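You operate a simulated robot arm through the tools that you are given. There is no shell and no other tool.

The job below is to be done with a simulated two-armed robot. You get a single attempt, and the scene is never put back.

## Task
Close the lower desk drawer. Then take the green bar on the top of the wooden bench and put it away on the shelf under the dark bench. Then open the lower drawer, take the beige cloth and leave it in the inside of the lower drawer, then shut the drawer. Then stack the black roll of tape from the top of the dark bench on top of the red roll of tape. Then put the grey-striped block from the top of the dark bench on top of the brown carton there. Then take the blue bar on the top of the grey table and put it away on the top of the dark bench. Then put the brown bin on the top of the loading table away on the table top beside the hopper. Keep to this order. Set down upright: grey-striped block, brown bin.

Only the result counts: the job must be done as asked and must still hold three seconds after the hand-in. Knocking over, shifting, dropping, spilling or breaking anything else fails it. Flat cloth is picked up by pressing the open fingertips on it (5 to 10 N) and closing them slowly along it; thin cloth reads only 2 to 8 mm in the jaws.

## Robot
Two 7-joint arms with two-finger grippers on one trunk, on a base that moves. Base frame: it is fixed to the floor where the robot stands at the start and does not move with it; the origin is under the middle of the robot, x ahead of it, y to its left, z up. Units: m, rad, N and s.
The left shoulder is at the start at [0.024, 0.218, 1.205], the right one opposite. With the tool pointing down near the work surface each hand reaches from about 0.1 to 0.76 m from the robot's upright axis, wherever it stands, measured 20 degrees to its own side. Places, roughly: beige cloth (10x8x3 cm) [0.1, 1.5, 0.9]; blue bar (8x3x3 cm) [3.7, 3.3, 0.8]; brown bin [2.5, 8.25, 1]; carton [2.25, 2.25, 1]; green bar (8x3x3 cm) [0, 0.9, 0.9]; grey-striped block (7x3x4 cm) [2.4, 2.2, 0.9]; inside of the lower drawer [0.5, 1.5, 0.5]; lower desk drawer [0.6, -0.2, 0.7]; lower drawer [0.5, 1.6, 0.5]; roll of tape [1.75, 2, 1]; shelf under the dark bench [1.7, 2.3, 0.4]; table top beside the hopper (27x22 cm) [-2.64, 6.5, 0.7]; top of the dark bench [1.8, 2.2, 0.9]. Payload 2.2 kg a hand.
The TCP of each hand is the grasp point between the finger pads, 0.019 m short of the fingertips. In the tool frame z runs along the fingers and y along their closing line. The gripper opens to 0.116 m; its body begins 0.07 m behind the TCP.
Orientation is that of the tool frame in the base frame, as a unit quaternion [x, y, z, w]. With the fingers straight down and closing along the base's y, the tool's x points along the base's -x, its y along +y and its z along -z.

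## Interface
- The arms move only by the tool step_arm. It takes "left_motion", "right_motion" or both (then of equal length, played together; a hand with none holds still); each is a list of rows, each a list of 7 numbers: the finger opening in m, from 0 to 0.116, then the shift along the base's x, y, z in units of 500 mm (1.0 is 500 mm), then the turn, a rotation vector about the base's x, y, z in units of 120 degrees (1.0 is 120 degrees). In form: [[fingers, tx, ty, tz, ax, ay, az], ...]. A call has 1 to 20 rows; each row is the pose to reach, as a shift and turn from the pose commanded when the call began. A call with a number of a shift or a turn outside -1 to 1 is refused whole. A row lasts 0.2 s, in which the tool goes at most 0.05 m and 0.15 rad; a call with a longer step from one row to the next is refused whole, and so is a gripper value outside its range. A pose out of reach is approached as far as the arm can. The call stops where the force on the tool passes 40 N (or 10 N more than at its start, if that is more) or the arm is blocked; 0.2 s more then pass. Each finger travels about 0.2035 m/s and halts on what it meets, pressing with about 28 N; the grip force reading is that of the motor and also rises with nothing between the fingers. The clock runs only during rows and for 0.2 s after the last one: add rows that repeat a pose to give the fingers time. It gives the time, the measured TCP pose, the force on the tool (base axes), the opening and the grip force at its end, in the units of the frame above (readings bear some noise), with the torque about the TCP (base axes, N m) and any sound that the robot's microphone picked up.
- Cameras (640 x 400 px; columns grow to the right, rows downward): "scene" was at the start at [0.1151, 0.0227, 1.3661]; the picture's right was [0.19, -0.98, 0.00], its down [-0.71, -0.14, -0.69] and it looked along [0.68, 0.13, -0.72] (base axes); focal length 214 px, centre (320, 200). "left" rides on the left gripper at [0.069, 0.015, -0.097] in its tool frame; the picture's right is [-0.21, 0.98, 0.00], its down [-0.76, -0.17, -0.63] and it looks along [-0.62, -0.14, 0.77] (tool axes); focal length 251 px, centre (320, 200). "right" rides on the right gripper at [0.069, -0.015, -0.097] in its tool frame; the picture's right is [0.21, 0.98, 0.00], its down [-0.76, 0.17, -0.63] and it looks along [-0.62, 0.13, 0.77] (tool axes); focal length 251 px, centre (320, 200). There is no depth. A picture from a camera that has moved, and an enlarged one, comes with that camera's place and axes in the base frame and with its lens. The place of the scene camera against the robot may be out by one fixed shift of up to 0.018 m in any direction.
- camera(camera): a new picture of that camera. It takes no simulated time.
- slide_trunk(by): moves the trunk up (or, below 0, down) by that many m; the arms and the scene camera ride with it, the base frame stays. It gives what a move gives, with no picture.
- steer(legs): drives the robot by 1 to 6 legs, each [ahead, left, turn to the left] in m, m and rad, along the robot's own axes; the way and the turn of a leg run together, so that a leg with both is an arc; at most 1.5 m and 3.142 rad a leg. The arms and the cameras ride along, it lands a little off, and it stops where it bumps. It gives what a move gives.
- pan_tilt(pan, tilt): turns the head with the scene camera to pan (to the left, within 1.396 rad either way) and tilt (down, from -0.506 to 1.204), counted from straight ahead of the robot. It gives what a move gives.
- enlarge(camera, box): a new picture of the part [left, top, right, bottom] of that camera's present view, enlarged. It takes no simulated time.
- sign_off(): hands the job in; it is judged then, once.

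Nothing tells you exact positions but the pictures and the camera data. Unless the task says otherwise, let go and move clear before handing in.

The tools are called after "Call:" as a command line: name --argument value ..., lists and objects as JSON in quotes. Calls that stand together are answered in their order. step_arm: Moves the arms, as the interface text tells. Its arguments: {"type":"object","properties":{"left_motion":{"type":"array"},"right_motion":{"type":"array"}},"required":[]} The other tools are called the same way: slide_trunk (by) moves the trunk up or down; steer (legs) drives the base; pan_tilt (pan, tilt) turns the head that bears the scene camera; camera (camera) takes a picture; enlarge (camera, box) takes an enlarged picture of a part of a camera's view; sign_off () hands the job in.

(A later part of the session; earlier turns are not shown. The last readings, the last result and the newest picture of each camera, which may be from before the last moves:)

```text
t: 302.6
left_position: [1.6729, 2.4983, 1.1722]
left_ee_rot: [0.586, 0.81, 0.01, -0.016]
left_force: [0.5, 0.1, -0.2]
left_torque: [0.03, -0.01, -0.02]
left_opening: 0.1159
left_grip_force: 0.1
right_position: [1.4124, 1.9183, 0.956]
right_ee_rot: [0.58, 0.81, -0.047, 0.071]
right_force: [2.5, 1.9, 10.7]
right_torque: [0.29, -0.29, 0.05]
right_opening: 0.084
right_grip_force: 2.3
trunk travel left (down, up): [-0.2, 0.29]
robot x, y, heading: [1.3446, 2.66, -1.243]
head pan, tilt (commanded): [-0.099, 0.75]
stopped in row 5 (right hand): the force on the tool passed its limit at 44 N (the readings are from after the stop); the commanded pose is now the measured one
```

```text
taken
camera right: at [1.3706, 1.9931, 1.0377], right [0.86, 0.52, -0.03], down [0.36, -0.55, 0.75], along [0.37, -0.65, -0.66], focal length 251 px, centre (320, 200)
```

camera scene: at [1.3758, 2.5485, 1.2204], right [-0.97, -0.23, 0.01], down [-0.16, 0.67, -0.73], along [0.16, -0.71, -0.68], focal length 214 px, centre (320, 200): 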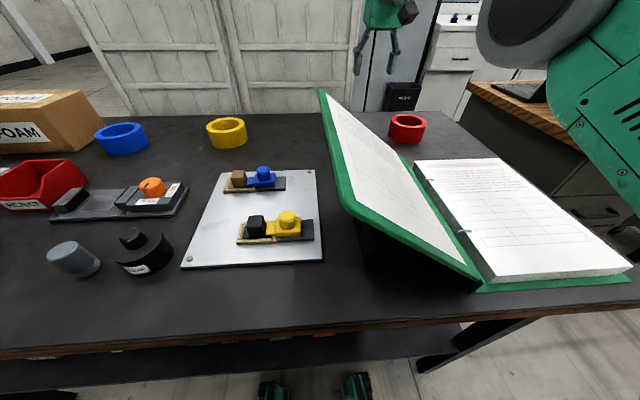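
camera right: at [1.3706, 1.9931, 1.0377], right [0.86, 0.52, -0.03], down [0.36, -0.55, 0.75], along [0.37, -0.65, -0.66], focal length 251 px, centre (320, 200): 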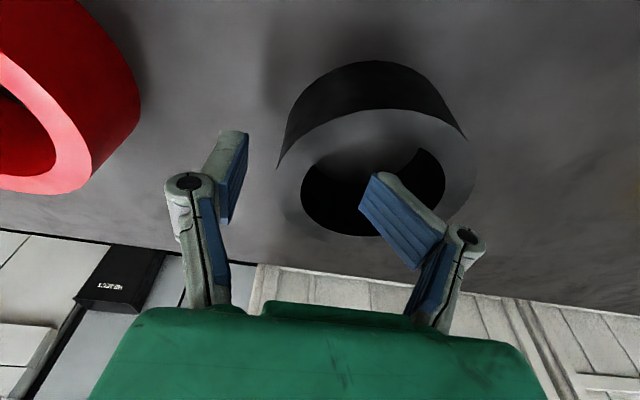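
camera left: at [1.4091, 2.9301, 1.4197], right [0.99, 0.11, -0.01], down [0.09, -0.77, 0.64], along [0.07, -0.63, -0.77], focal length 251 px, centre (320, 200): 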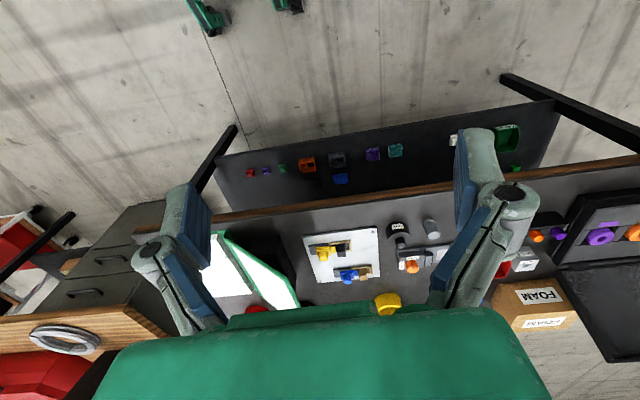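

The finger met a solid surface where the hole should be (at z≈0.938), so the roll behaves as a solid disc; I'll grip it around the outside instead (10.6 cm against a 11.6 cm opening). I lift, open fully and turn the hand about 40° so its camera stays clear of the binder.

Call:
step_arm --right_motion '[[0.084, 0, 0, 0.04, 0, 0, 0], [0.1, 0, 0, 0.1, 0, 0, 0], [0.116, 0.011, 0.005, 0.15, 0.005, 0.0046, 0.0553], [0.116, 0.022, 0.009, 0.188, 0.0099, 0.0092, 0.1105], [0.116, 0.033, 0.014, 0.188, 0.0149, 0.0139, 0.1658], [0.116, 0.044, 0.019, 0.188, 0.0198, 0.0185, 0.221], [0.116, 0.055, 0.023, 0.188, 0.0248, 0.0231, 0.2763], [0.116, 0.066, 0.028, 0.188, 0.0297, 0.0277, 0.3315], [0.116, 0.066, 0.028, 0.188, 0.0297, 0.0277, 0.3315]]'

Call:
steer --legs '[[0, 0, 0]]'

Call:
steer --legs '[[0, 0, 0]]'

Call:
camera --camera "right"

```text
t: 304.6
left_position: [1.6709, 2.4976, 1.1733]
left_ee_rot: [0.585, 0.81, 0.012, -0.017]
left_force: [0.4, -0.1, -0.3]
left_torque: [0.02, -0.02, 0.01]
left_opening: 0.1159
left_grip_force: 0.0
right_position: [1.4308, 1.9534, 1.043]
right_ee_rot: [0.268, 0.962, -0.011, 0.04]
right_force: [-0.4, -0.7, -0.4]
right_torque: [0.01, 0.03, -0.01]
right_opening: 0.1159
right_grip_force: 0.0
right hand out of reach, approached as far as the arm can: row 3, 4, 5, 6, 7, 8, 9
trunk travel left (down, up): [-0.2, 0.29]
robot x, y, heading: [1.3426, 2.6629, -1.243]
head pan, tilt (commanded): [-0.099, 0.75]
```

```text
t: 305.3
left_position: [1.6715, 2.4985, 1.1719]
left_ee_rot: [0.585, 0.811, 0.012, -0.016]
left_force: [0.1, 0.1, 0.5]
left_torque: [0.03, 0.0, -0.01]
left_opening: 0.1161
left_grip_force: 0.1
right_position: [1.4333, 1.9544, 1.0435]
right_ee_rot: [0.269, 0.962, -0.011, 0.041]
right_force: [0.1, -0.2, -0.7]
right_torque: [0.01, -0.01, 0.01]
right_opening: 0.1159
right_grip_force: 0.2
trunk travel left (down, up): [-0.2, 0.29]
robot x, y, heading: [1.3439, 2.6633, -1.246]
head pan, tilt (commanded): [-0.099, 0.75]
```

```text
t: 306.0
left_position: [1.6693, 2.5002, 1.1706]
left_ee_rot: [0.586, 0.81, 0.013, -0.017]
left_force: [0.1, 0.3, -0.3]
left_torque: [-0.03, -0.02, 0.0]
left_opening: 0.116
left_grip_force: 0.1
right_position: [1.4315, 1.9537, 1.0445]
right_ee_rot: [0.269, 0.962, -0.012, 0.042]
right_force: [0.8, 0.4, 0.1]
right_torque: [-0.01, 0.04, 0.02]
right_opening: 0.116
right_grip_force: 0.0
trunk travel left (down, up): [-0.2, 0.29]
robot x, y, heading: [1.3427, 2.659, -1.241]
head pan, tilt (commanded): [-0.099, 0.75]
```

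```text
taken
camera right: at [1.358, 1.9819, 1.1344], right [0.32, 0.95, -0.02], down [0.68, -0.22, 0.7], along [0.65, -0.24, -0.72], focal length 251 px, centre (320, 200)
```

right: 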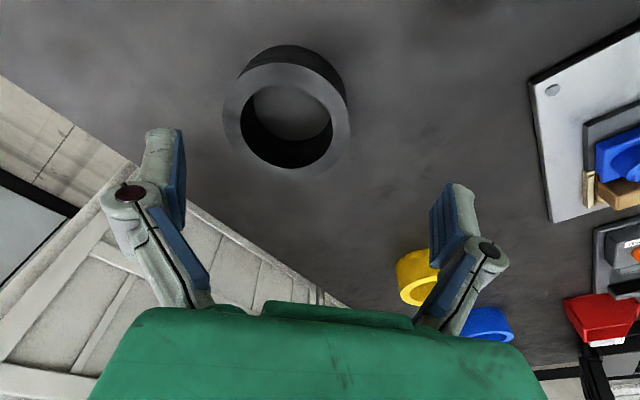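

The roll now reads (1.438,1.921) (it may have been nudged about a centimetre). I raise the trunk 6 cm for reach and bring the hand over it at z≈1.0 for a careful centring.

Call:
slide_trunk --by 0.06

Call:
step_arm --right_motion '[[0.116, 0.0006, -0.015, -0.05, 0, 0, 0], [0.116, 0.0012, -0.03, -0.1, 0, 0, 0], [0.116, 0.0018, -0.045, -0.15, 0, 0, 0], [0.116, 0.0018, -0.058, -0.2, 0, 0, 0], [0.116, 0.0018, -0.058, -0.2, 0, 0, 0]]'

Call:
steer --legs '[[0, 0, 0]]'

Call:
steer --legs '[[0, 0, 0]]'

Call:
camera --camera "right"

```text
t: 307.0
left_position: [1.6679, 2.5021, 1.2302]
left_ee_rot: [0.586, 0.81, 0.015, -0.019]
left_force: [-0.3, 0.5, -0.2]
left_torque: [0.03, 0.01, -0.03]
left_opening: 0.1162
left_grip_force: 0.1
right_position: [1.4326, 1.9536, 1.1075]
right_ee_rot: [0.27, 0.962, -0.012, 0.043]
right_force: [0.1, -0.8, -1.1]
right_torque: [0.01, 0.0, 0.0]
right_opening: 0.1161
right_grip_force: 0.1
trunk travel left (down, up): [-0.26, 0.23]
robot x, y, heading: [1.3416, 2.6587, -1.246]
head pan, tilt (commanded): [-0.099, 0.75]
```

```text
t: 308.2
left_position: [1.667, 2.5025, 1.2305]
left_ee_rot: [0.585, 0.811, 0.015, -0.019]
left_force: [-0.6, 0.1, 1.2]
left_torque: [0.02, 0.02, 0.0]
left_opening: 0.1158
left_grip_force: 0.0
right_position: [1.4306, 1.9298, 1.0096]
right_ee_rot: [0.27, 0.962, -0.013, 0.044]
right_force: [0.1, -0.4, 0.1]
right_torque: [-0.01, 0.0, 0.01]
right_opening: 0.1161
right_grip_force: 0.0
right hand out of reach, approached as far as the arm can: row 4, 5
trunk travel left (down, up): [-0.26, 0.23]
robot x, y, heading: [1.3453, 2.6641, -1.243]
head pan, tilt (commanded): [-0.099, 0.75]
```

```text
t: 308.9
left_position: [1.6672, 2.5014, 1.23]
left_ee_rot: [0.586, 0.81, 0.015, -0.019]
left_force: [-0.6, 0.1, -0.2]
left_torque: [-0.05, -0.01, 0.0]
left_opening: 0.1161
left_grip_force: 0.1
right_position: [1.4301, 1.931, 1.0081]
right_ee_rot: [0.269, 0.962, -0.012, 0.043]
right_force: [-0.2, 0.4, 0.4]
right_torque: [-0.04, -0.03, 0.03]
right_opening: 0.1162
right_grip_force: 0.2
trunk travel left (down, up): [-0.26, 0.23]
robot x, y, heading: [1.338, 2.6614, -1.246]
head pan, tilt (commanded): [-0.099, 0.75]
```

```text
t: 309.6
left_position: [1.6659, 2.5041, 1.2292]
left_ee_rot: [0.586, 0.81, 0.017, -0.021]
left_force: [-0.8, 0.9, 0.1]
left_torque: [0.0, 0.01, 0.04]
left_opening: 0.1158
left_grip_force: 0.1
right_position: [1.4302, 1.9298, 1.0112]
right_ee_rot: [0.27, 0.962, -0.014, 0.044]
right_force: [0.5, -0.3, -0.7]
right_torque: [0.02, 0.01, -0.01]
right_opening: 0.1158
right_grip_force: 0.1
trunk travel left (down, up): [-0.26, 0.23]
robot x, y, heading: [1.3403, 2.6635, -1.244]
head pan, tilt (commanded): [-0.099, 0.75]
```

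```text
taken
camera right: at [1.3567, 1.958, 1.0994], right [0.32, 0.95, -0.02], down [0.68, -0.22, 0.7], along [0.66, -0.24, -0.72], focal length 251 px, centre (320, 200)
```

right: 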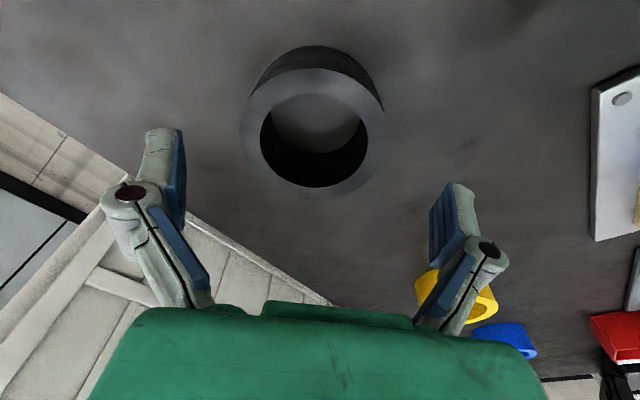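

I enlarge the view to centre precisely.

Call:
enlarge --camera "right" --box '[212, 30, 412, 230]'

Call:
enlarge --camera "right" --box '[90, 100, 530, 320]'

```text
2.00 times, centred on (312, 130) of right
camera zoom: at [1.3567, 1.958, 1.0994], right [0.32, 0.95, -0.02], down [0.68, -0.22, 0.7], along [0.66, -0.24, -0.72], focal length 503 px, centre (336, 340)
```

zoom: 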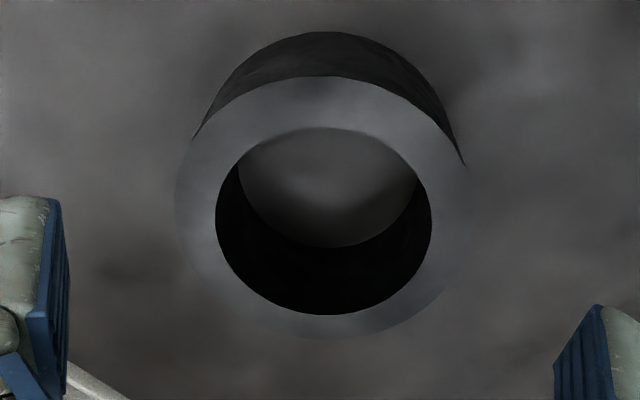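

```text
1.45 times, centred on (310, 210) of right
camera zoom: at [1.3567, 1.958, 1.0994], right [0.32, 0.95, -0.02], down [0.68, -0.22, 0.7], along [0.66, -0.24, -0.72], focal length 366 px, centre (334, 186)
```

zoom: 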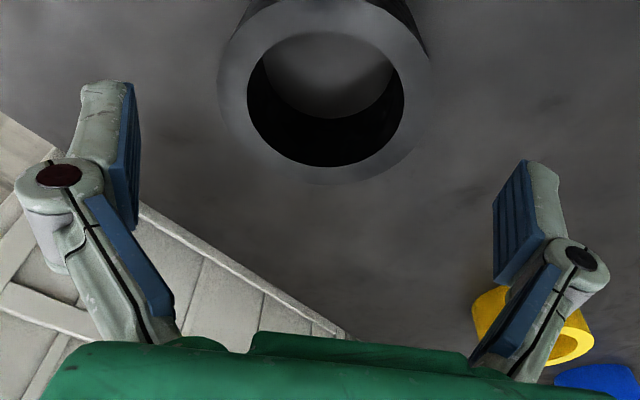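

The roll is centred to within about 2 mm along the closing line. I descend slowly around it.

Call:
step_arm --right_motion '[[0.116, 0.006, -0.008, -0.04, 0, 0, 0], [0.116, 0.012, -0.012, -0.07, 0, 0, 0], [0.116, 0.017, -0.015, -0.1, 0, 0, 0], [0.116, 0.018, -0.016, -0.12, 0, 0, 0], [0.116, 0.019, -0.0162, -0.14, 0, 0, 0], [0.116, 0.019, -0.0162, -0.158, 0, 0, 0], [0.116, 0.019, -0.0162, -0.158, 0, 0, 0]]'

Call:
camera --camera "right"

```text
t: 311.2
left_position: [1.6644, 2.5074, 1.229]
left_ee_rot: [0.585, 0.81, 0.019, -0.023]
left_force: [0.3, 0.8, 0.9]
left_torque: [0.01, -0.03, -0.01]
left_opening: 0.1161
left_grip_force: 0.2
right_position: [1.4378, 1.9247, 0.9328]
right_ee_rot: [0.268, 0.962, -0.014, 0.045]
right_force: [0.1, -0.3, 0.3]
right_torque: [-0.01, 0.0, -0.02]
right_opening: 0.116
right_grip_force: 0.1
right hand out of reach, approached as far as the arm can: row 4
trunk travel left (down, up): [-0.26, 0.23]
robot x, y, heading: [1.3416, 2.6607, -1.246]
head pan, tilt (commanded): [-0.099, 0.75]
```

```text
taken
camera right: at [1.3641, 1.9524, 1.0218], right [0.32, 0.95, -0.02], down [0.68, -0.22, 0.7], along [0.66, -0.24, -0.71], focal length 251 px, centre (320, 200)
```

right: 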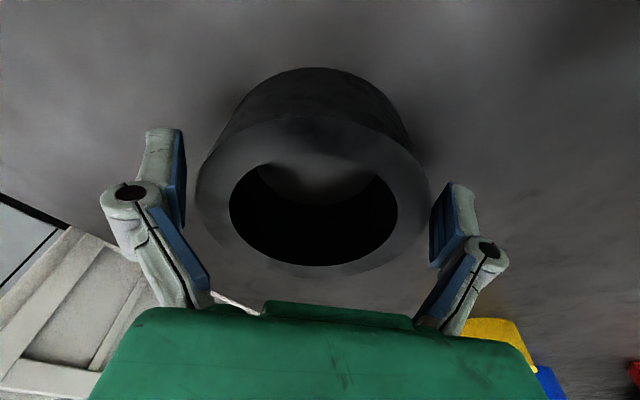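

The roll sits between the open fingers without contact. I close on it.

Call:
step_arm --right_motion '[[0.105, 0, 0, 0, 0, 0, 0], [0.095, 0, 0, 0, 0, 0, 0], [0.08, 0, 0, 0, 0, 0, 0], [0.08, 0, 0, 0, 0, 0, 0]]'

Call:
camera --camera "right"

```text
t: 312.2
left_position: [1.6642, 2.5063, 1.2281]
left_ee_rot: [0.586, 0.81, 0.018, -0.023]
left_force: [0.0, 0.0, 0.1]
left_torque: [0.01, -0.05, 0.0]
left_opening: 0.116
left_grip_force: 0.1
right_position: [1.439, 1.9247, 0.9342]
right_ee_rot: [0.269, 0.962, -0.014, 0.044]
right_force: [0.3, -1.6, 3.2]
right_torque: [-0.05, 0.04, -0.04]
right_opening: 0.1065
right_grip_force: 28.2
trunk travel left (down, up): [-0.26, 0.23]
robot x, y, heading: [1.3382, 2.6619, -1.248]
head pan, tilt (commanded): [-0.099, 0.75]
```

```text
taken
camera right: at [1.3641, 1.9523, 1.022], right [0.32, 0.95, -0.02], down [0.68, -0.22, 0.7], along [0.66, -0.24, -0.71], focal length 251 px, centre (320, 200)
```

right: 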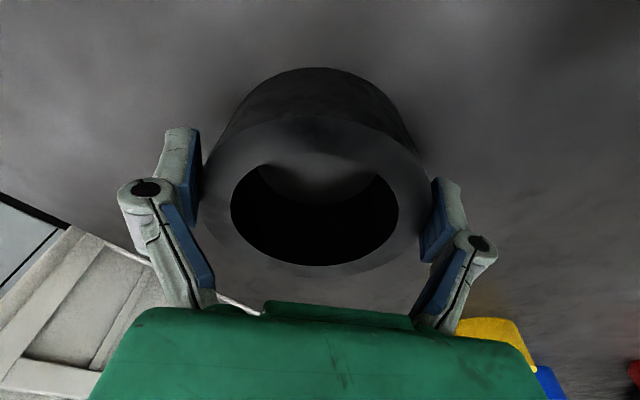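

Gripped (0.1065 m). I lift it straight up by raising the trunk 10 cm, which also improves the reach, then let it settle.

Call:
slide_trunk --by 0.1

Call:
steer --legs '[[0, 0, 0]]'

Call:
steer --legs '[[0, 0, 0]]'

Call:
camera --camera "right"

Call:
camera --camera "scene"

```text
t: 313.5
left_position: [1.6659, 2.5057, 1.3277]
left_ee_rot: [0.586, 0.81, 0.019, -0.024]
left_force: [-0.3, 0.0, -0.4]
left_torque: [0.0, 0.0, 0.03]
left_opening: 0.1158
left_grip_force: 0.1
right_position: [1.4387, 1.922, 1.0315]
right_ee_rot: [0.27, 0.962, -0.014, 0.045]
right_force: [-0.5, 0.0, -1.8]
right_torque: [-0.02, 0.05, 0.01]
right_opening: 0.1065
right_grip_force: 28.0
trunk travel left (down, up): [-0.36, 0.13]
robot x, y, heading: [1.3434, 2.6608, -1.242]
head pan, tilt (commanded): [-0.099, 0.75]
```

```text
t: 314.2
left_position: [1.6645, 2.5063, 1.3285]
left_ee_rot: [0.585, 0.81, 0.019, -0.024]
left_force: [0.0, -0.4, 0.1]
left_torque: [0.01, -0.01, 0.02]
left_opening: 0.1162
left_grip_force: 0.1
right_position: [1.4383, 1.9232, 1.0327]
right_ee_rot: [0.27, 0.962, -0.013, 0.045]
right_force: [0.3, 0.4, -2.6]
right_torque: [0.0, 0.03, -0.01]
right_opening: 0.1064
right_grip_force: 27.9
trunk travel left (down, up): [-0.36, 0.13]
robot x, y, heading: [1.3432, 2.664, -1.242]
head pan, tilt (commanded): [-0.099, 0.75]
```

```text
t: 314.9
left_position: [1.6621, 2.5086, 1.3282]
left_ee_rot: [0.585, 0.81, 0.021, -0.026]
left_force: [0.0, -0.1, 0.6]
left_torque: [0.03, 0.01, -0.02]
left_opening: 0.1161
left_grip_force: 0.1
right_position: [1.4384, 1.9227, 1.0359]
right_ee_rot: [0.269, 0.962, -0.015, 0.046]
right_force: [0.4, 0.3, -2.0]
right_torque: [0.03, 0.03, -0.01]
right_opening: 0.1066
right_grip_force: 27.9
trunk travel left (down, up): [-0.36, 0.13]
robot x, y, heading: [1.3411, 2.6615, -1.247]
head pan, tilt (commanded): [-0.099, 0.75]
```

```text
taken
camera right: at [1.3645, 1.9515, 1.1237], right [0.32, 0.95, -0.02], down [0.68, -0.22, 0.7], along [0.66, -0.24, -0.71], focal length 251 px, centre (320, 200)
```

right: 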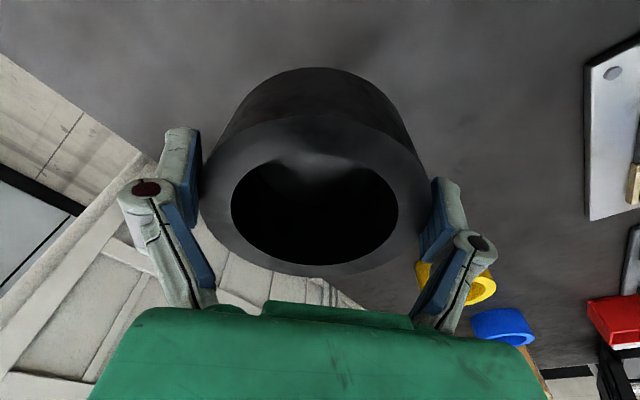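

```text
taken
camera scene: at [1.3693, 2.5448, 1.3804], right [-0.97, -0.23, 0.0], down [-0.16, 0.67, -0.73], along [0.16, -0.71, -0.68], focal length 214 px, centre (320, 200)
```

scene: 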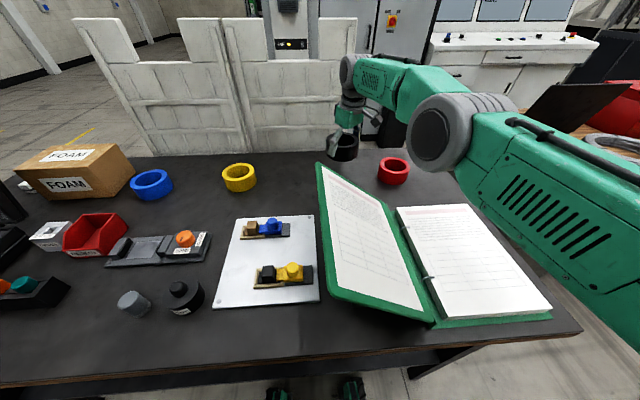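

The black roll is up and steady. I carry it sideways over the red roll, turning the hand back square, and check alignment.

Call:
step_arm --right_motion '[[0.08, -0.0608, -0.0174, 0.004, 0, 0, -0.0556], [0.08, -0.1216, -0.0348, 0.004, 0, 0, -0.1111], [0.08, -0.1824, -0.0522, 0.004, 0, 0, -0.1667], [0.08, -0.2432, -0.0696, 0.004, 0, 0, -0.2222], [0.08, -0.304, -0.087, 0.004, 0, 0, -0.2778], [0.08, -0.3648, -0.1044, 0.004, 0, 0, -0.3333], [0.08, -0.3648, -0.1044, 0.004, 0, 0, -0.3333]]'

Call:
steer --legs '[[0, 0, 0]]'

Call:
steer --legs '[[0, 0, 0]]'

Call:
camera --camera "right"

Call:
camera --camera "scene"

```text
t: 316.5
left_position: [1.6603, 2.5107, 1.3274]
left_ee_rot: [0.585, 0.81, 0.023, -0.027]
left_force: [-0.4, -0.4, -0.6]
left_torque: [-0.02, -0.02, 0.0]
left_opening: 0.116
left_grip_force: 0.0
right_position: [1.2552, 1.8733, 1.0385]
right_ee_rot: [0.582, 0.812, -0.031, 0.039]
right_force: [-1.1, 0.1, -1.4]
right_torque: [0.03, 0.02, 0.01]
right_opening: 0.1061
right_grip_force: 27.5
trunk travel left (down, up): [-0.36, 0.13]
robot x, y, heading: [1.3439, 2.6629, -1.24]
head pan, tilt (commanded): [-0.099, 0.75]
```

```text
t: 317.2
left_position: [1.6601, 2.5109, 1.3272]
left_ee_rot: [0.585, 0.81, 0.022, -0.028]
left_force: [-0.8, 0.6, -0.4]
left_torque: [-0.02, -0.01, 0.02]
left_opening: 0.1161
left_grip_force: 0.0
right_position: [1.2542, 1.8741, 1.0391]
right_ee_rot: [0.581, 0.812, -0.031, 0.038]
right_force: [-0.4, 0.5, -2.3]
right_torque: [0.03, -0.02, 0.02]
right_opening: 0.1059
right_grip_force: 28.2
trunk travel left (down, up): [-0.36, 0.13]
robot x, y, heading: [1.3443, 2.6639, -1.243]
head pan, tilt (commanded): [-0.099, 0.75]
```

```text
t: 317.9
left_position: [1.6587, 2.514, 1.3251]
left_ee_rot: [0.585, 0.81, 0.024, -0.032]
left_force: [0.2, -0.3, 0.9]
left_torque: [0.0, -0.02, 0.0]
left_opening: 0.1163
left_grip_force: 0.1
right_position: [1.2555, 1.8765, 1.0403]
right_ee_rot: [0.581, 0.812, -0.032, 0.04]
right_force: [0.2, -0.2, -0.8]
right_torque: [0.03, -0.04, 0.03]
right_opening: 0.106
right_grip_force: 28.1
trunk travel left (down, up): [-0.36, 0.13]
robot x, y, heading: [1.3451, 2.6617, -1.242]
head pan, tilt (commanded): [-0.099, 0.75]
```

```text
taken
camera right: at [1.2161, 1.9459, 1.1287], right [0.86, 0.52, -0.03], down [0.38, -0.6, 0.7], along [0.35, -0.61, -0.71], focal length 251 px, centre (320, 200)
```

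right: 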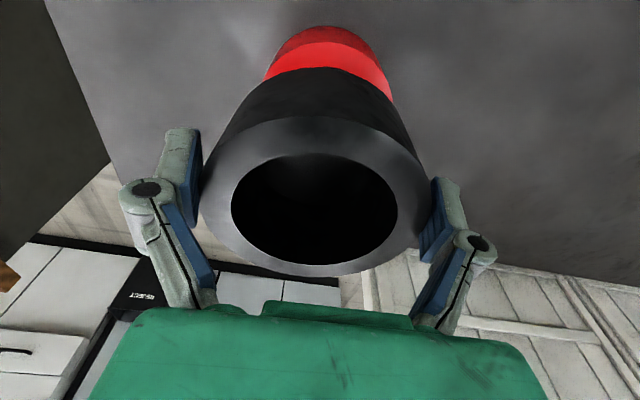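

```text
taken
camera scene: at [1.3679, 2.5444, 1.3804], right [-0.97, -0.23, 0.0], down [-0.16, 0.67, -0.73], along [0.16, -0.71, -0.69], focal length 214 px, centre (320, 200)
```

scene: 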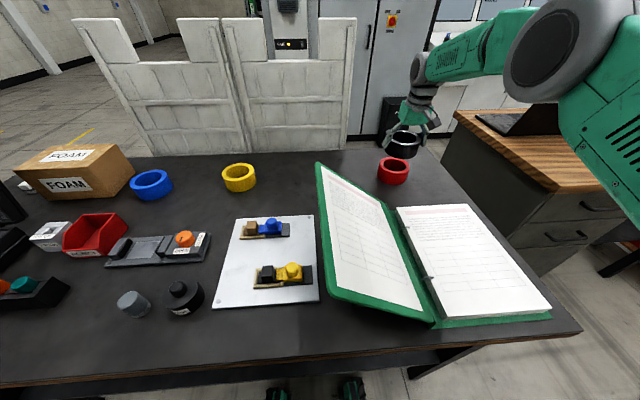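

The black roll is aligned over the red one to within about 4 mm. I lower it gently until it rests on the red roll.

Call:
step_arm --right_motion '[[0.08, 0, -0.008, -0.03, 0, 0, 0], [0.08, 0, -0.008, -0.06, 0, 0, 0], [0.08, 0, -0.008, -0.08, 0, 0, 0], [0.08, 0, -0.008, -0.09, 0, 0, 0], [0.08, 0, -0.008, -0.1, 0, 0, 0], [0.08, 0, -0.008, -0.108, 0, 0, 0], [0.08, 0, -0.008, -0.116, 0, 0, 0], [0.08, 0, -0.008, -0.124, 0, 0, 0], [0.08, 0, -0.008, -0.132, 0, 0, 0]]'

Call:
camera --camera "right"

```text
t: 319.9
left_position: [1.6586, 2.5194, 1.3245]
left_ee_rot: [0.585, 0.81, 0.024, -0.03]
left_force: [-0.3, 0.2, -0.1]
left_torque: [0.0, 0.01, -0.01]
left_opening: 0.1161
left_grip_force: 0.0
right_position: [1.254, 1.8744, 0.983]
right_ee_rot: [0.582, 0.811, -0.035, 0.044]
right_force: [-2.5, -2.2, 17.9]
right_torque: [0.59, 0.06, -0.02]
right_opening: 0.106
right_grip_force: 27.9
trunk travel left (down, up): [-0.36, 0.13]
robot x, y, heading: [1.3414, 2.6608, -1.243]
head pan, tilt (commanded): [-0.099, 0.75]
```

```text
taken
camera right: at [1.2151, 1.945, 1.0699], right [0.86, 0.52, -0.03], down [0.38, -0.59, 0.71], along [0.35, -0.62, -0.7], focal length 251 px, centre (320, 200)
```

right: 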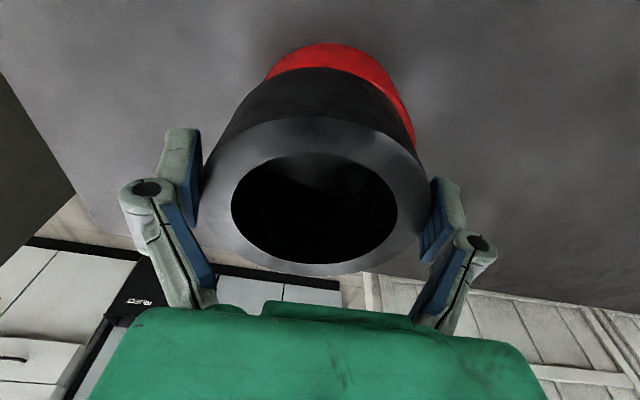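

It rests on the red roll but looks about 7 mm off toward the left of the picture. I lift 1 cm, shift it by that amount, and set it down again.

Call:
step_arm --right_motion '[[0.08, 0, 0, 0.014, 0, 0, 0], [0.08, 0, 0, 0.028, 0, 0, 0], [0.08, 0.0133, 0.0044, 0.028, 0, 0, 0], [0.08, 0.0133, 0.0044, 0.028, 0, 0, 0]]'

Call:
camera --camera "right"

```text
t: 320.9
left_position: [1.6591, 2.5163, 1.3239]
left_ee_rot: [0.585, 0.81, 0.026, -0.033]
left_force: [0.9, 0.1, 0.3]
left_torque: [0.0, -0.03, -0.01]
left_opening: 0.1163
left_grip_force: 0.0
right_position: [1.2628, 1.8747, 0.9895]
right_ee_rot: [0.581, 0.812, -0.032, 0.041]
right_force: [-0.6, -0.6, -2.5]
right_torque: [0.04, -0.02, 0.06]
right_opening: 0.106
right_grip_force: 27.2
trunk travel left (down, up): [-0.36, 0.13]
robot x, y, heading: [1.3413, 2.6618, -1.246]
head pan, tilt (commanded): [-0.099, 0.75]
```

```text
taken
camera right: at [1.2227, 1.9457, 1.0781], right [0.86, 0.52, -0.03], down [0.38, -0.6, 0.71], along [0.35, -0.61, -0.71], focal length 251 px, centre (320, 200)
```

right: 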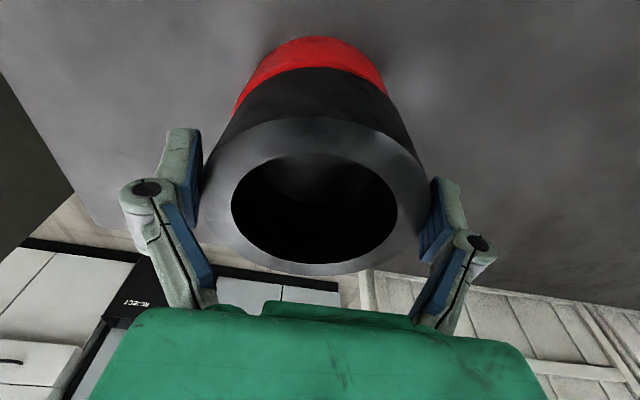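

Now it's within about 4 mm. I nudge 3 mm back, lower onto the red roll and release.

Call:
step_arm --right_motion '[[0.08, -0.0057, -0.0019, 0, 0, 0, 0], [0.08, -0.0057, -0.0019, -0.01, 0, 0, 0], [0.08, -0.0057, -0.0019, -0.018, 0, 0, 0], [0.08, -0.0057, -0.0019, -0.024, 0, 0, 0], [0.08, -0.0057, -0.0019, -0.024, 0, 0, 0]]'

Call:
camera --camera "right"

```text
t: 322.1
left_position: [1.6588, 2.5184, 1.3248]
left_ee_rot: [0.585, 0.81, 0.024, -0.032]
left_force: [-0.5, -0.6, -0.3]
left_torque: [-0.02, -0.01, 0.0]
left_opening: 0.1161
left_grip_force: 0.0
right_position: [1.2591, 1.8749, 0.9831]
right_ee_rot: [0.581, 0.812, -0.035, 0.044]
right_force: [-0.2, -4.0, 18.6]
right_torque: [0.51, 0.01, 0.02]
right_opening: 0.1056
right_grip_force: 28.1
trunk travel left (down, up): [-0.36, 0.13]
robot x, y, heading: [1.3438, 2.6622, -1.243]
head pan, tilt (commanded): [-0.099, 0.75]
```

```text
taken
camera right: at [1.2192, 1.9467, 1.0699], right [0.86, 0.52, -0.03], down [0.38, -0.59, 0.71], along [0.35, -0.62, -0.7], focal length 251 px, centre (320, 200)
```

right: 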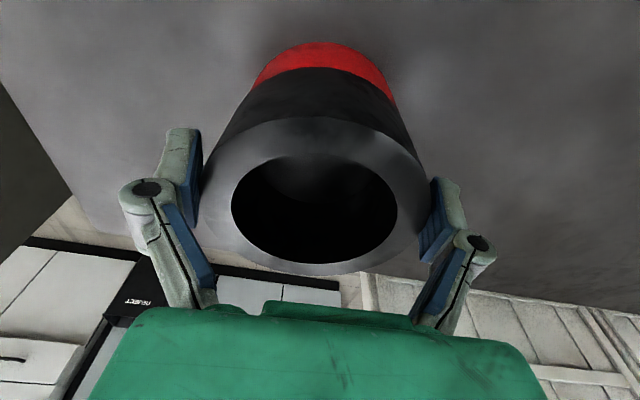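

Aligned. I ease the pressure, open fully and rise straight up.

Call:
step_arm --right_motion '[[0.1, 0, 0, 0.01, 0, 0, 0], [0.116, 0, 0, 0.012, 0, 0, 0], [0.116, 0, 0, 0.012, 0, 0, 0]]'

Call:
camera --camera "right"

```text
t: 322.9
left_position: [1.6572, 2.5165, 1.3241]
left_ee_rot: [0.585, 0.81, 0.026, -0.033]
left_force: [-0.8, -0.7, -0.2]
left_torque: [0.04, 0.0, 0.03]
left_opening: 0.1157
left_grip_force: 0.1
right_position: [1.2587, 1.8748, 0.9854]
right_ee_rot: [0.582, 0.812, -0.032, 0.04]
right_force: [-0.1, -0.5, 0.3]
right_torque: [-0.01, 0.01, -0.03]
right_opening: 0.1158
right_grip_force: 0.0
trunk travel left (down, up): [-0.36, 0.13]
robot x, y, heading: [1.3422, 2.6615, -1.246]
head pan, tilt (commanded): [-0.099, 0.75]
```

```text
taken
camera right: at [1.2187, 1.9461, 1.0724], right [0.86, 0.52, -0.03], down [0.38, -0.6, 0.71], along [0.35, -0.62, -0.71], focal length 251 px, centre (320, 200)
```

right: 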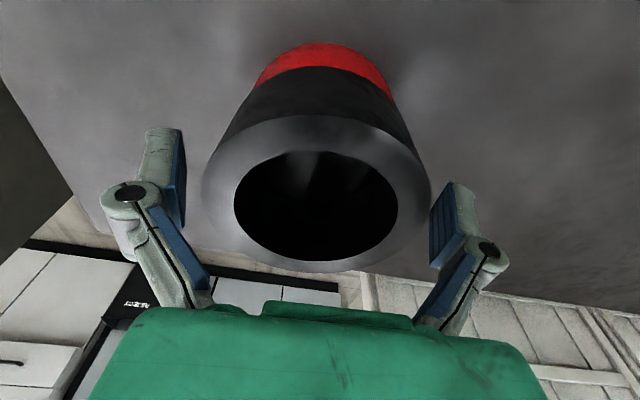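

Released cleanly. I rise straight up and draw the hand back over the flat page side to a compact pose.

Call:
step_arm --right_motion '[[0.116, 0, 0, 0.02, 0, 0, 0], [0.116, 0, 0, 0.05, 0, 0, 0], [0.116, 0, 0, 0.09, 0, 0, 0], [0.116, 0, 0, 0.13, 0, 0, 0], [0.116, -0.02, 0.06, 0.17, 0, 0, 0], [0.116, -0.045, 0.135, 0.21, 0, 0, 0], [0.116, -0.07, 0.21, 0.25, 0, 0, 0], [0.116, -0.095, 0.285, 0.29, 0, 0, 0], [0.116, -0.12, 0.36, 0.33, 0, 0, 0], [0.116, -0.145, 0.435, 0.37, 0, 0, 0], [0.116, -0.17, 0.51, 0.4, 0, 0, 0], [0.116, -0.19, 0.58, 0.42, 0, 0, 0]]'

Call:
camera --camera "right"

Call:
camera --camera "scene"

Call:
enlarge --camera "scene" --box '[340, 120, 460, 220]'

```text
t: 325.5
left_position: [1.6593, 2.5185, 1.3256]
left_ee_rot: [0.586, 0.809, 0.023, -0.03]
left_force: [0.4, 0.5, 0.6]
left_torque: [-0.03, 0.01, 0.02]
left_opening: 0.1158
left_grip_force: 0.0
right_position: [1.1667, 2.1677, 1.1983]
right_ee_rot: [0.583, 0.811, -0.034, 0.04]
right_force: [-0.3, -0.2, 0.6]
right_torque: [-0.03, 0.04, 0.02]
right_opening: 0.1159
right_grip_force: 0.1
trunk travel left (down, up): [-0.36, 0.13]
robot x, y, heading: [1.3425, 2.6592, -1.25]
head pan, tilt (commanded): [-0.099, 0.75]
```

```text
taken
camera right: at [1.1287, 2.2387, 1.2859], right [0.86, 0.52, -0.03], down [0.38, -0.59, 0.71], along [0.35, -0.62, -0.71], focal length 251 px, centre (320, 200)
```

right: 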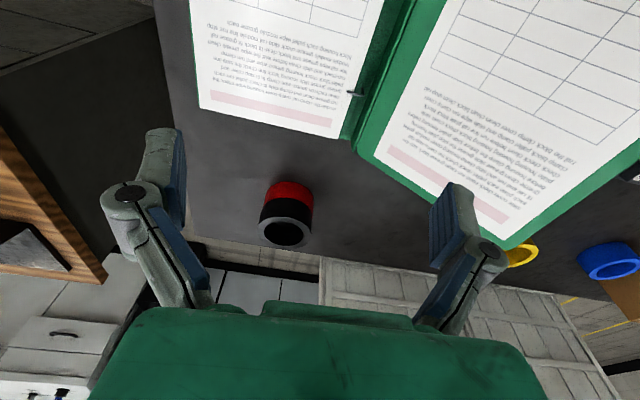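

```text
taken
camera scene: at [1.3689, 2.5489, 1.3808], right [-0.97, -0.23, 0.0], down [-0.16, 0.66, -0.73], along [0.16, -0.71, -0.68], focal length 214 px, centre (320, 200)
```

scene: 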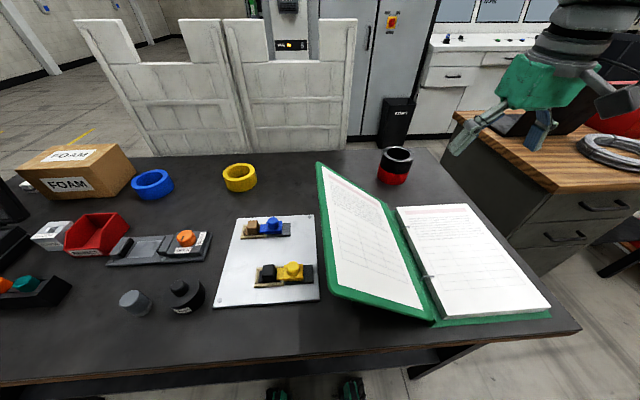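

```text
4.00 times, centred on (400, 170) of scene
camera zoom: at [1.3689, 2.5489, 1.3808], right [-0.97, -0.23, 0.0], down [-0.16, 0.66, -0.73], along [0.16, -0.71, -0.68], focal length 858 px, centre (0, 320)
```

zoom: 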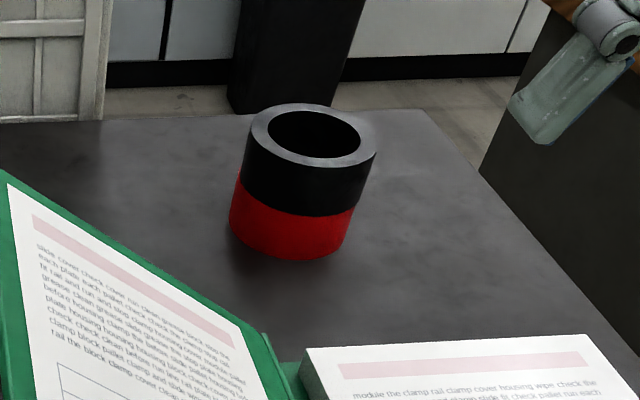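

Black now stands squarely on red. Next is the grey-striped block beside the FOAM carton, which is best reached from the bench's right end. I back off, lower the trunk for stability, and drive round.

Call:
steer --legs '[[-0.4, 0, 0]]'

Call:
slide_trunk --by -0.34

Call:
steer --legs '[[0, 0.85, 0], [0, 0.85, 0], [0, 0, -0.8], [0, 0, -0.77]]'

Call:
pan_tilt --pan 0.3 --tilt 0.4

Call:
camera --camera "scene"

```text
t: 328.1
left_position: [1.5236, 2.9018, 1.326]
left_ee_rot: [0.586, 0.809, 0.026, -0.03]
left_force: [-0.7, 0.8, 0.0]
left_torque: [0.01, -0.04, 0.02]
left_opening: 0.1161
left_grip_force: 0.0
right_position: [1.0315, 2.551, 1.1963]
right_ee_rot: [0.583, 0.811, -0.031, 0.041]
right_force: [-0.4, 0.6, -0.7]
right_torque: [-0.01, 0.0, -0.02]
right_opening: 0.116
right_grip_force: 0.1
trunk travel left (down, up): [-0.36, 0.13]
robot x, y, heading: [1.21, 3.045, -1.244]
head pan, tilt (commanded): [-0.099, 0.75]
```

```text
t: 331.4
left_position: [1.5276, 2.9048, 0.9846]
left_ee_rot: [0.586, 0.809, 0.025, -0.032]
left_force: [-0.1, 0.1, 0.8]
left_torque: [0.0, -0.05, 0.01]
left_opening: 0.1159
left_grip_force: 0.0
right_position: [1.0346, 2.5551, 0.8587]
right_ee_rot: [0.583, 0.811, -0.032, 0.041]
right_force: [0.6, 0.6, 0.1]
right_torque: [0.0, -0.01, 0.0]
right_opening: 0.1159
right_grip_force: 0.0
trunk travel left (down, up): [-0.02, 0.47]
robot x, y, heading: [1.2072, 3.0494, -1.251]
head pan, tilt (commanded): [-0.099, 0.75]
```

```text
t: 344.2
left_position: [2.7071, 3.2821, 0.9841]
left_ee_rot: [0.985, 0.166, 0.04, -0.005]
left_force: [-0.2, 0.6, 0.4]
left_torque: [0.01, -0.04, 0.01]
left_opening: 0.1159
left_grip_force: 0.0
right_position: [2.3484, 3.7694, 0.8583]
right_ee_rot: [0.984, 0.169, -0.052, 0.006]
right_force: [0.6, 0.2, -1.0]
right_torque: [0.03, -0.03, -0.04]
right_opening: 0.116
right_grip_force: 0.1
trunk travel left (down, up): [-0.02, 0.47]
robot x, y, heading: [2.849, 3.601, -2.797]
head pan, tilt (commanded): [-0.099, 0.75]
```

```text
t: 345.1
left_position: [2.7066, 3.2831, 0.9841]
left_ee_rot: [0.985, 0.165, 0.042, -0.004]
left_force: [0.1, -0.3, 0.4]
left_torque: [-0.02, 0.01, 0.03]
left_opening: 0.1161
left_grip_force: 0.0
right_position: [2.3504, 3.7719, 0.8596]
right_ee_rot: [0.984, 0.168, -0.053, 0.006]
right_force: [-1.1, -0.4, -0.6]
right_torque: [0.0, 0.0, -0.02]
right_opening: 0.1161
right_grip_force: 0.2
trunk travel left (down, up): [-0.02, 0.47]
robot x, y, heading: [2.8421, 3.6021, -2.797]
head pan, tilt (commanded): [0.3, 0.4]
```

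```text
taken
camera scene: at [2.7255, 3.535, 1.0717], right [-0.6, 0.8, 0.0], down [0.31, 0.23, -0.92], along [-0.74, -0.55, -0.39], focal length 214 px, centre (320, 200)
```

scene: 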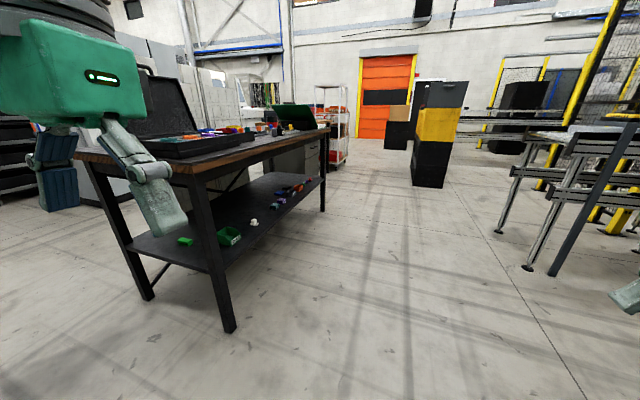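

Clear way to the bench's right end. I sidestep left to stand in front of it and square up.

Call:
steer --legs '[[0, 0.6, 0], [0, 0.55, -0.026], [0.15, 0, 0]]'

Call:
slide_trunk --by 0.2

Call:
steer --legs '[[0, 0, 0]]'

Call:
steer --legs '[[0, 0, 0]]'

Call:
pan_tilt --pan 0.0 --tilt 0.6

Call:
camera --camera "scene"

Call:
camera --camera "left"

Call:
camera --camera "right"

```text
t: 352.3
left_position: [2.9293, 2.1421, 0.9856]
left_ee_rot: [0.988, 0.148, 0.042, -0.001]
left_force: [-0.3, 0.7, -0.5]
left_torque: [-0.01, -0.06, -0.05]
left_opening: 0.1158
left_grip_force: 0.0
right_position: [2.589, 2.6406, 0.8558]
right_ee_rot: [0.987, 0.152, -0.051, 0.009]
right_force: [-0.2, -0.4, 0.4]
right_torque: [0.01, -0.05, -0.03]
right_opening: 0.116
right_grip_force: 0.1
trunk travel left (down, up): [-0.02, 0.47]
robot x, y, heading: [3.0786, 2.4475, -2.828]
head pan, tilt (commanded): [0.3, 0.4]
```

```text
t: 354.4
left_position: [2.9331, 2.1373, 1.184]
left_ee_rot: [0.988, 0.149, 0.043, -0.004]
left_force: [1.0, -0.3, 0.1]
left_torque: [0.02, -0.02, 0.01]
left_opening: 0.1162
left_grip_force: 0.1
right_position: [2.5924, 2.6356, 1.0584]
right_ee_rot: [0.987, 0.154, -0.053, 0.006]
right_force: [0.5, 0.2, -0.7]
right_torque: [0.0, 0.0, 0.03]
right_opening: 0.1158
right_grip_force: 0.1
trunk travel left (down, up): [-0.22, 0.27]
robot x, y, heading: [3.0799, 2.4502, -2.832]
head pan, tilt (commanded): [0.3, 0.4]
```

```text
t: 355.1
left_position: [2.933, 2.1371, 1.1837]
left_ee_rot: [0.988, 0.15, 0.042, -0.005]
left_force: [0.5, 0.4, -0.9]
left_torque: [0.0, 0.0, 0.04]
left_opening: 0.1161
left_grip_force: 0.1
right_position: [2.5927, 2.6359, 1.0595]
right_ee_rot: [0.987, 0.154, -0.053, 0.006]
right_force: [-0.5, 0.7, -0.2]
right_torque: [0.01, -0.01, 0.02]
right_opening: 0.116
right_grip_force: 0.0
trunk travel left (down, up): [-0.22, 0.27]
robot x, y, heading: [3.0795, 2.448, -2.833]
head pan, tilt (commanded): [0.3, 0.4]
```

```text
t: 355.9
left_position: [2.9339, 2.1367, 1.185]
left_ee_rot: [0.988, 0.148, 0.044, -0.004]
left_force: [-0.3, 0.1, 0.0]
left_torque: [0.01, -0.01, -0.03]
left_opening: 0.1161
left_grip_force: 0.2
right_position: [2.5932, 2.6367, 1.0603]
right_ee_rot: [0.987, 0.152, -0.053, 0.005]
right_force: [0.8, 0.4, 0.8]
right_torque: [0.01, 0.01, -0.03]
right_opening: 0.1162
right_grip_force: 0.0
trunk travel left (down, up): [-0.22, 0.27]
robot x, y, heading: [3.0783, 2.4492, -2.833]
head pan, tilt (commanded): [0.3, 0.4]
```

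```text
t: 356.6
left_position: [2.9362, 2.1371, 1.1825]
left_ee_rot: [0.988, 0.15, 0.044, -0.005]
left_force: [0.1, -0.1, 0.4]
left_torque: [-0.01, -0.01, 0.01]
left_opening: 0.1161
left_grip_force: 0.1
right_position: [2.5936, 2.6382, 1.0606]
right_ee_rot: [0.987, 0.153, -0.055, 0.006]
right_force: [-0.4, -0.1, -1.1]
right_torque: [0.0, 0.03, -0.02]
right_opening: 0.116
right_grip_force: 0.0
trunk travel left (down, up): [-0.22, 0.27]
robot x, y, heading: [3.0809, 2.4478, -2.833]
head pan, tilt (commanded): [0.0, 0.6]
```

```text
taken
camera scene: at [2.9506, 2.4136, 1.2536], right [-0.3, 0.95, 0.0], down [0.54, 0.17, -0.82], along [-0.79, -0.25, -0.57], focal length 214 px, centre (320, 200)
```

scene: 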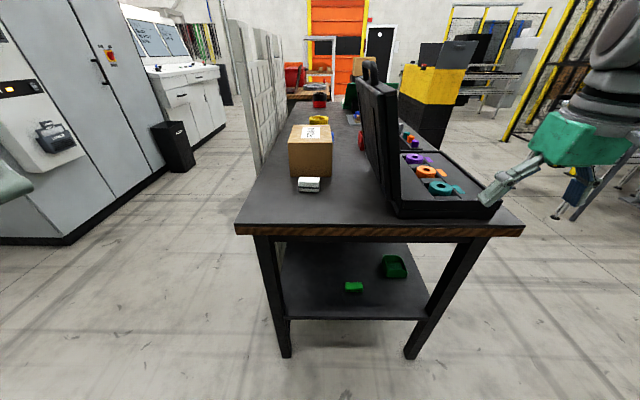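

```text
taken
camera left: at [2.9964, 2.1425, 1.2862], right [0.08, -1.0, -0.01], down [-0.82, -0.08, 0.56], along [-0.56, -0.04, -0.83], focal length 251 px, centre (320, 200)
```

left: 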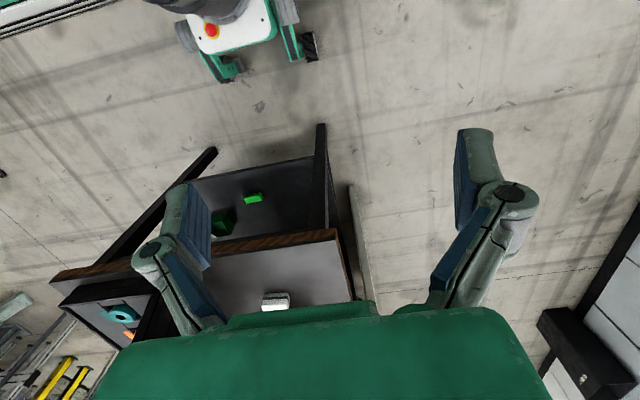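

```text
taken
camera right: at [2.6659, 2.6757, 1.1469], right [0.5, -0.87, -0.03], down [-0.6, -0.37, 0.71], along [-0.63, -0.34, -0.7], focal length 251 px, centre (320, 200)
```

right: 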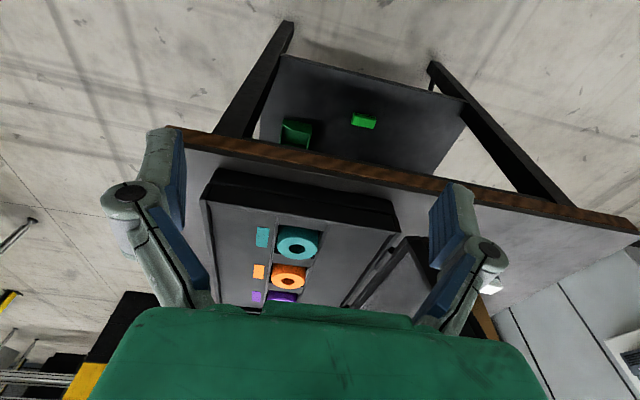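

The grey-striped block stands beside the carton, between the case lid and the partition. I zoom in from both cameras to get its pose and the carton's top.

Call:
enlarge --camera "scene" --box '[250, 100, 410, 220]'

Call:
enlarge --camera "left" --box '[200, 220, 360, 320]'

```text
3.33 times, centred on (330, 160) of scene
camera zoom: at [2.9506, 2.4136, 1.2536], right [-0.3, 0.95, 0.0], down [0.54, 0.17, -0.82], along [-0.79, -0.25, -0.57], focal length 715 px, centre (287, 333)
```

zoom: 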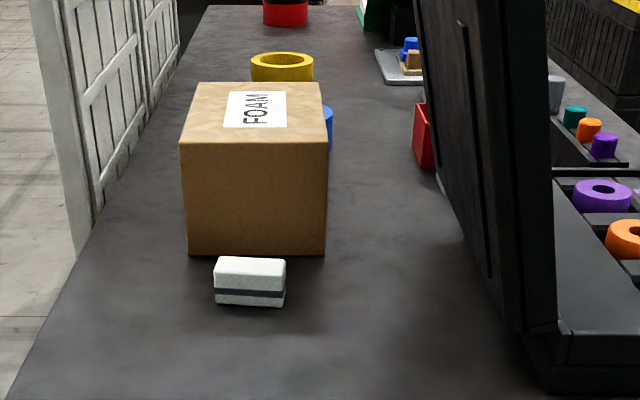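

```text
4.00 times, centred on (280, 270) of left
camera zoom: at [2.9964, 2.1425, 1.2862], right [0.08, -1.0, -0.01], down [-0.82, -0.08, 0.56], along [-0.56, -0.04, -0.83], focal length 1006 px, centre (480, -80)
```

zoom: 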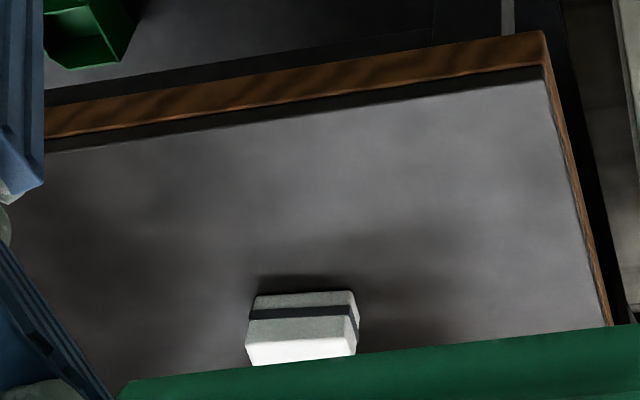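

The block's long side runs across my line of sight, and the carton's top is near z 1.01. I'll use the left hand, tilted 25°, gripping the block by its ends. First I pull the right hand back and advance 0.2 m.

Call:
step_arm --right_motion '[[0.116, 0.057, 0.018, 0.048, 0, 0, 0], [0.116, 0.114, 0.036, 0.096, 0, 0, 0], [0.116, 0.172, 0.055, 0.144, 0, 0, 0], [0.116, 0.229, 0.073, 0.192, 0, 0, 0], [0.116, 0.286, 0.091, 0.24, 0, 0, 0]]'

Call:
steer --legs '[[0.2, 0, 0]]'

Call:
steer --legs '[[0, 0, 0]]'

Call:
steer --legs '[[0, 0, 0]]'

Call:
steer --legs '[[0, 0, 0]]'

Call:
camera --camera "left"

Call:
camera --camera "scene"

```text
t: 357.9
left_position: [2.9353, 2.1367, 1.1824]
left_ee_rot: [0.988, 0.149, 0.044, -0.006]
left_force: [0.2, 0.3, -0.6]
left_torque: [-0.02, 0.02, 0.0]
left_opening: 0.116
left_grip_force: 0.1
right_position: [2.6285, 2.7472, 1.1621]
right_ee_rot: [0.987, 0.153, -0.053, 0.006]
right_force: [-0.4, -0.6, -0.1]
right_torque: [0.0, 0.0, -0.02]
right_opening: 0.1161
right_grip_force: 0.1
right hand out of reach, approached as far as the arm can: row 1, 2, 3, 4, 5
trunk travel left (down, up): [-0.22, 0.27]
robot x, y, heading: [3.0802, 2.4529, -2.833]
head pan, tilt (commanded): [0.0, 0.6]
```

```text
t: 359.4
left_position: [2.7457, 2.0794, 1.1833]
left_ee_rot: [0.988, 0.148, 0.044, -0.004]
left_force: [0.2, 0.6, 0.2]
left_torque: [-0.03, 0.0, -0.02]
left_opening: 0.116
left_grip_force: 0.1
right_position: [2.4398, 2.6887, 1.1622]
right_ee_rot: [0.987, 0.152, -0.054, 0.007]
right_force: [-0.4, 0.4, -0.1]
right_torque: [0.04, -0.03, 0.03]
right_opening: 0.116
right_grip_force: 0.1
trunk travel left (down, up): [-0.22, 0.27]
robot x, y, heading: [2.8918, 2.3921, -2.837]
head pan, tilt (commanded): [0.0, 0.6]
```

```text
t: 360.1
left_position: [2.7467, 2.079, 1.1832]
left_ee_rot: [0.988, 0.148, 0.046, -0.005]
left_force: [0.3, -0.4, 0.3]
left_torque: [0.02, 0.0, -0.03]
left_opening: 0.1161
left_grip_force: 0.0
right_position: [2.442, 2.6881, 1.1624]
right_ee_rot: [0.987, 0.152, -0.055, 0.007]
right_force: [0.8, -0.1, 0.3]
right_torque: [-0.02, -0.01, -0.01]
right_opening: 0.1162
right_grip_force: 0.1
trunk travel left (down, up): [-0.22, 0.27]
robot x, y, heading: [2.8942, 2.3922, -2.838]
head pan, tilt (commanded): [0.0, 0.6]
```

```text
t: 360.8
left_position: [2.7484, 2.0788, 1.1833]
left_ee_rot: [0.988, 0.149, 0.046, -0.005]
left_force: [0.0, 0.6, 0.2]
left_torque: [0.0, 0.0, 0.03]
left_opening: 0.1158
left_grip_force: 0.0
right_position: [2.4431, 2.6896, 1.1633]
right_ee_rot: [0.987, 0.153, -0.056, 0.007]
right_force: [-0.4, -0.2, -0.2]
right_torque: [0.01, 0.03, -0.03]
right_opening: 0.1161
right_grip_force: 0.1
trunk travel left (down, up): [-0.22, 0.27]
robot x, y, heading: [2.8935, 2.3939, -2.833]
head pan, tilt (commanded): [0.0, 0.6]
```

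```text
t: 361.5
left_position: [2.7478, 2.0798, 1.1814]
left_ee_rot: [0.988, 0.148, 0.046, -0.004]
left_force: [0.1, -0.1, 1.0]
left_torque: [0.0, -0.01, -0.02]
left_opening: 0.116
left_grip_force: 0.1
right_position: [2.4435, 2.6894, 1.1633]
right_ee_rot: [0.987, 0.153, -0.056, 0.009]
right_force: [0.0, -0.5, 0.2]
right_torque: [0.03, 0.02, 0.02]
right_opening: 0.1161
right_grip_force: 0.1
trunk travel left (down, up): [-0.22, 0.27]
robot x, y, heading: [2.8953, 2.3891, -2.834]
head pan, tilt (commanded): [0.0, 0.6]
```

```text
taken
camera left: at [2.8093, 2.0839, 1.2858], right [0.08, -1.0, -0.02], down [-0.83, -0.08, 0.56], along [-0.56, -0.03, -0.83], focal length 251 px, centre (320, 200)
```

left: 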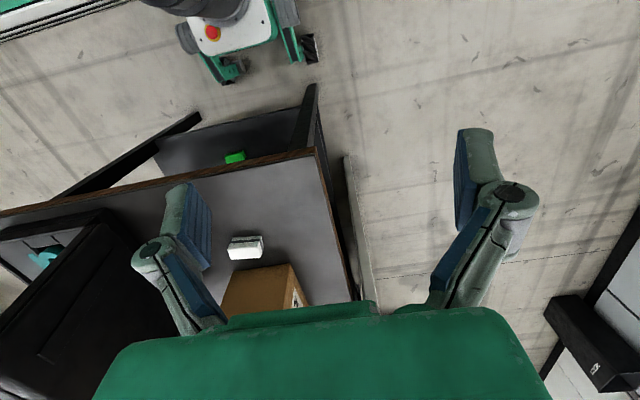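

```text
taken
camera scene: at [2.7625, 2.3546, 1.2536], right [-0.3, 0.95, 0.0], down [0.54, 0.17, -0.82], along [-0.79, -0.25, -0.57], focal length 214 px, centre (320, 200)
```

scene: 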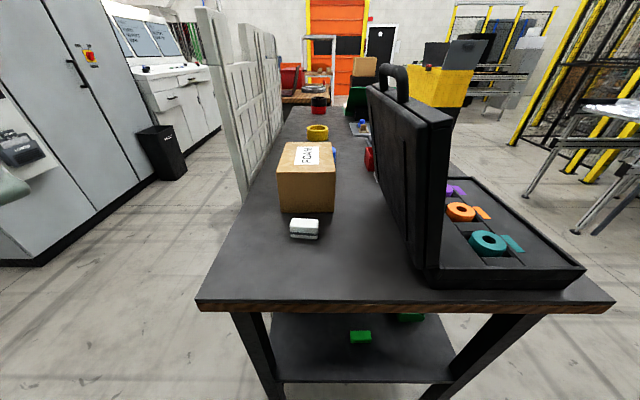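

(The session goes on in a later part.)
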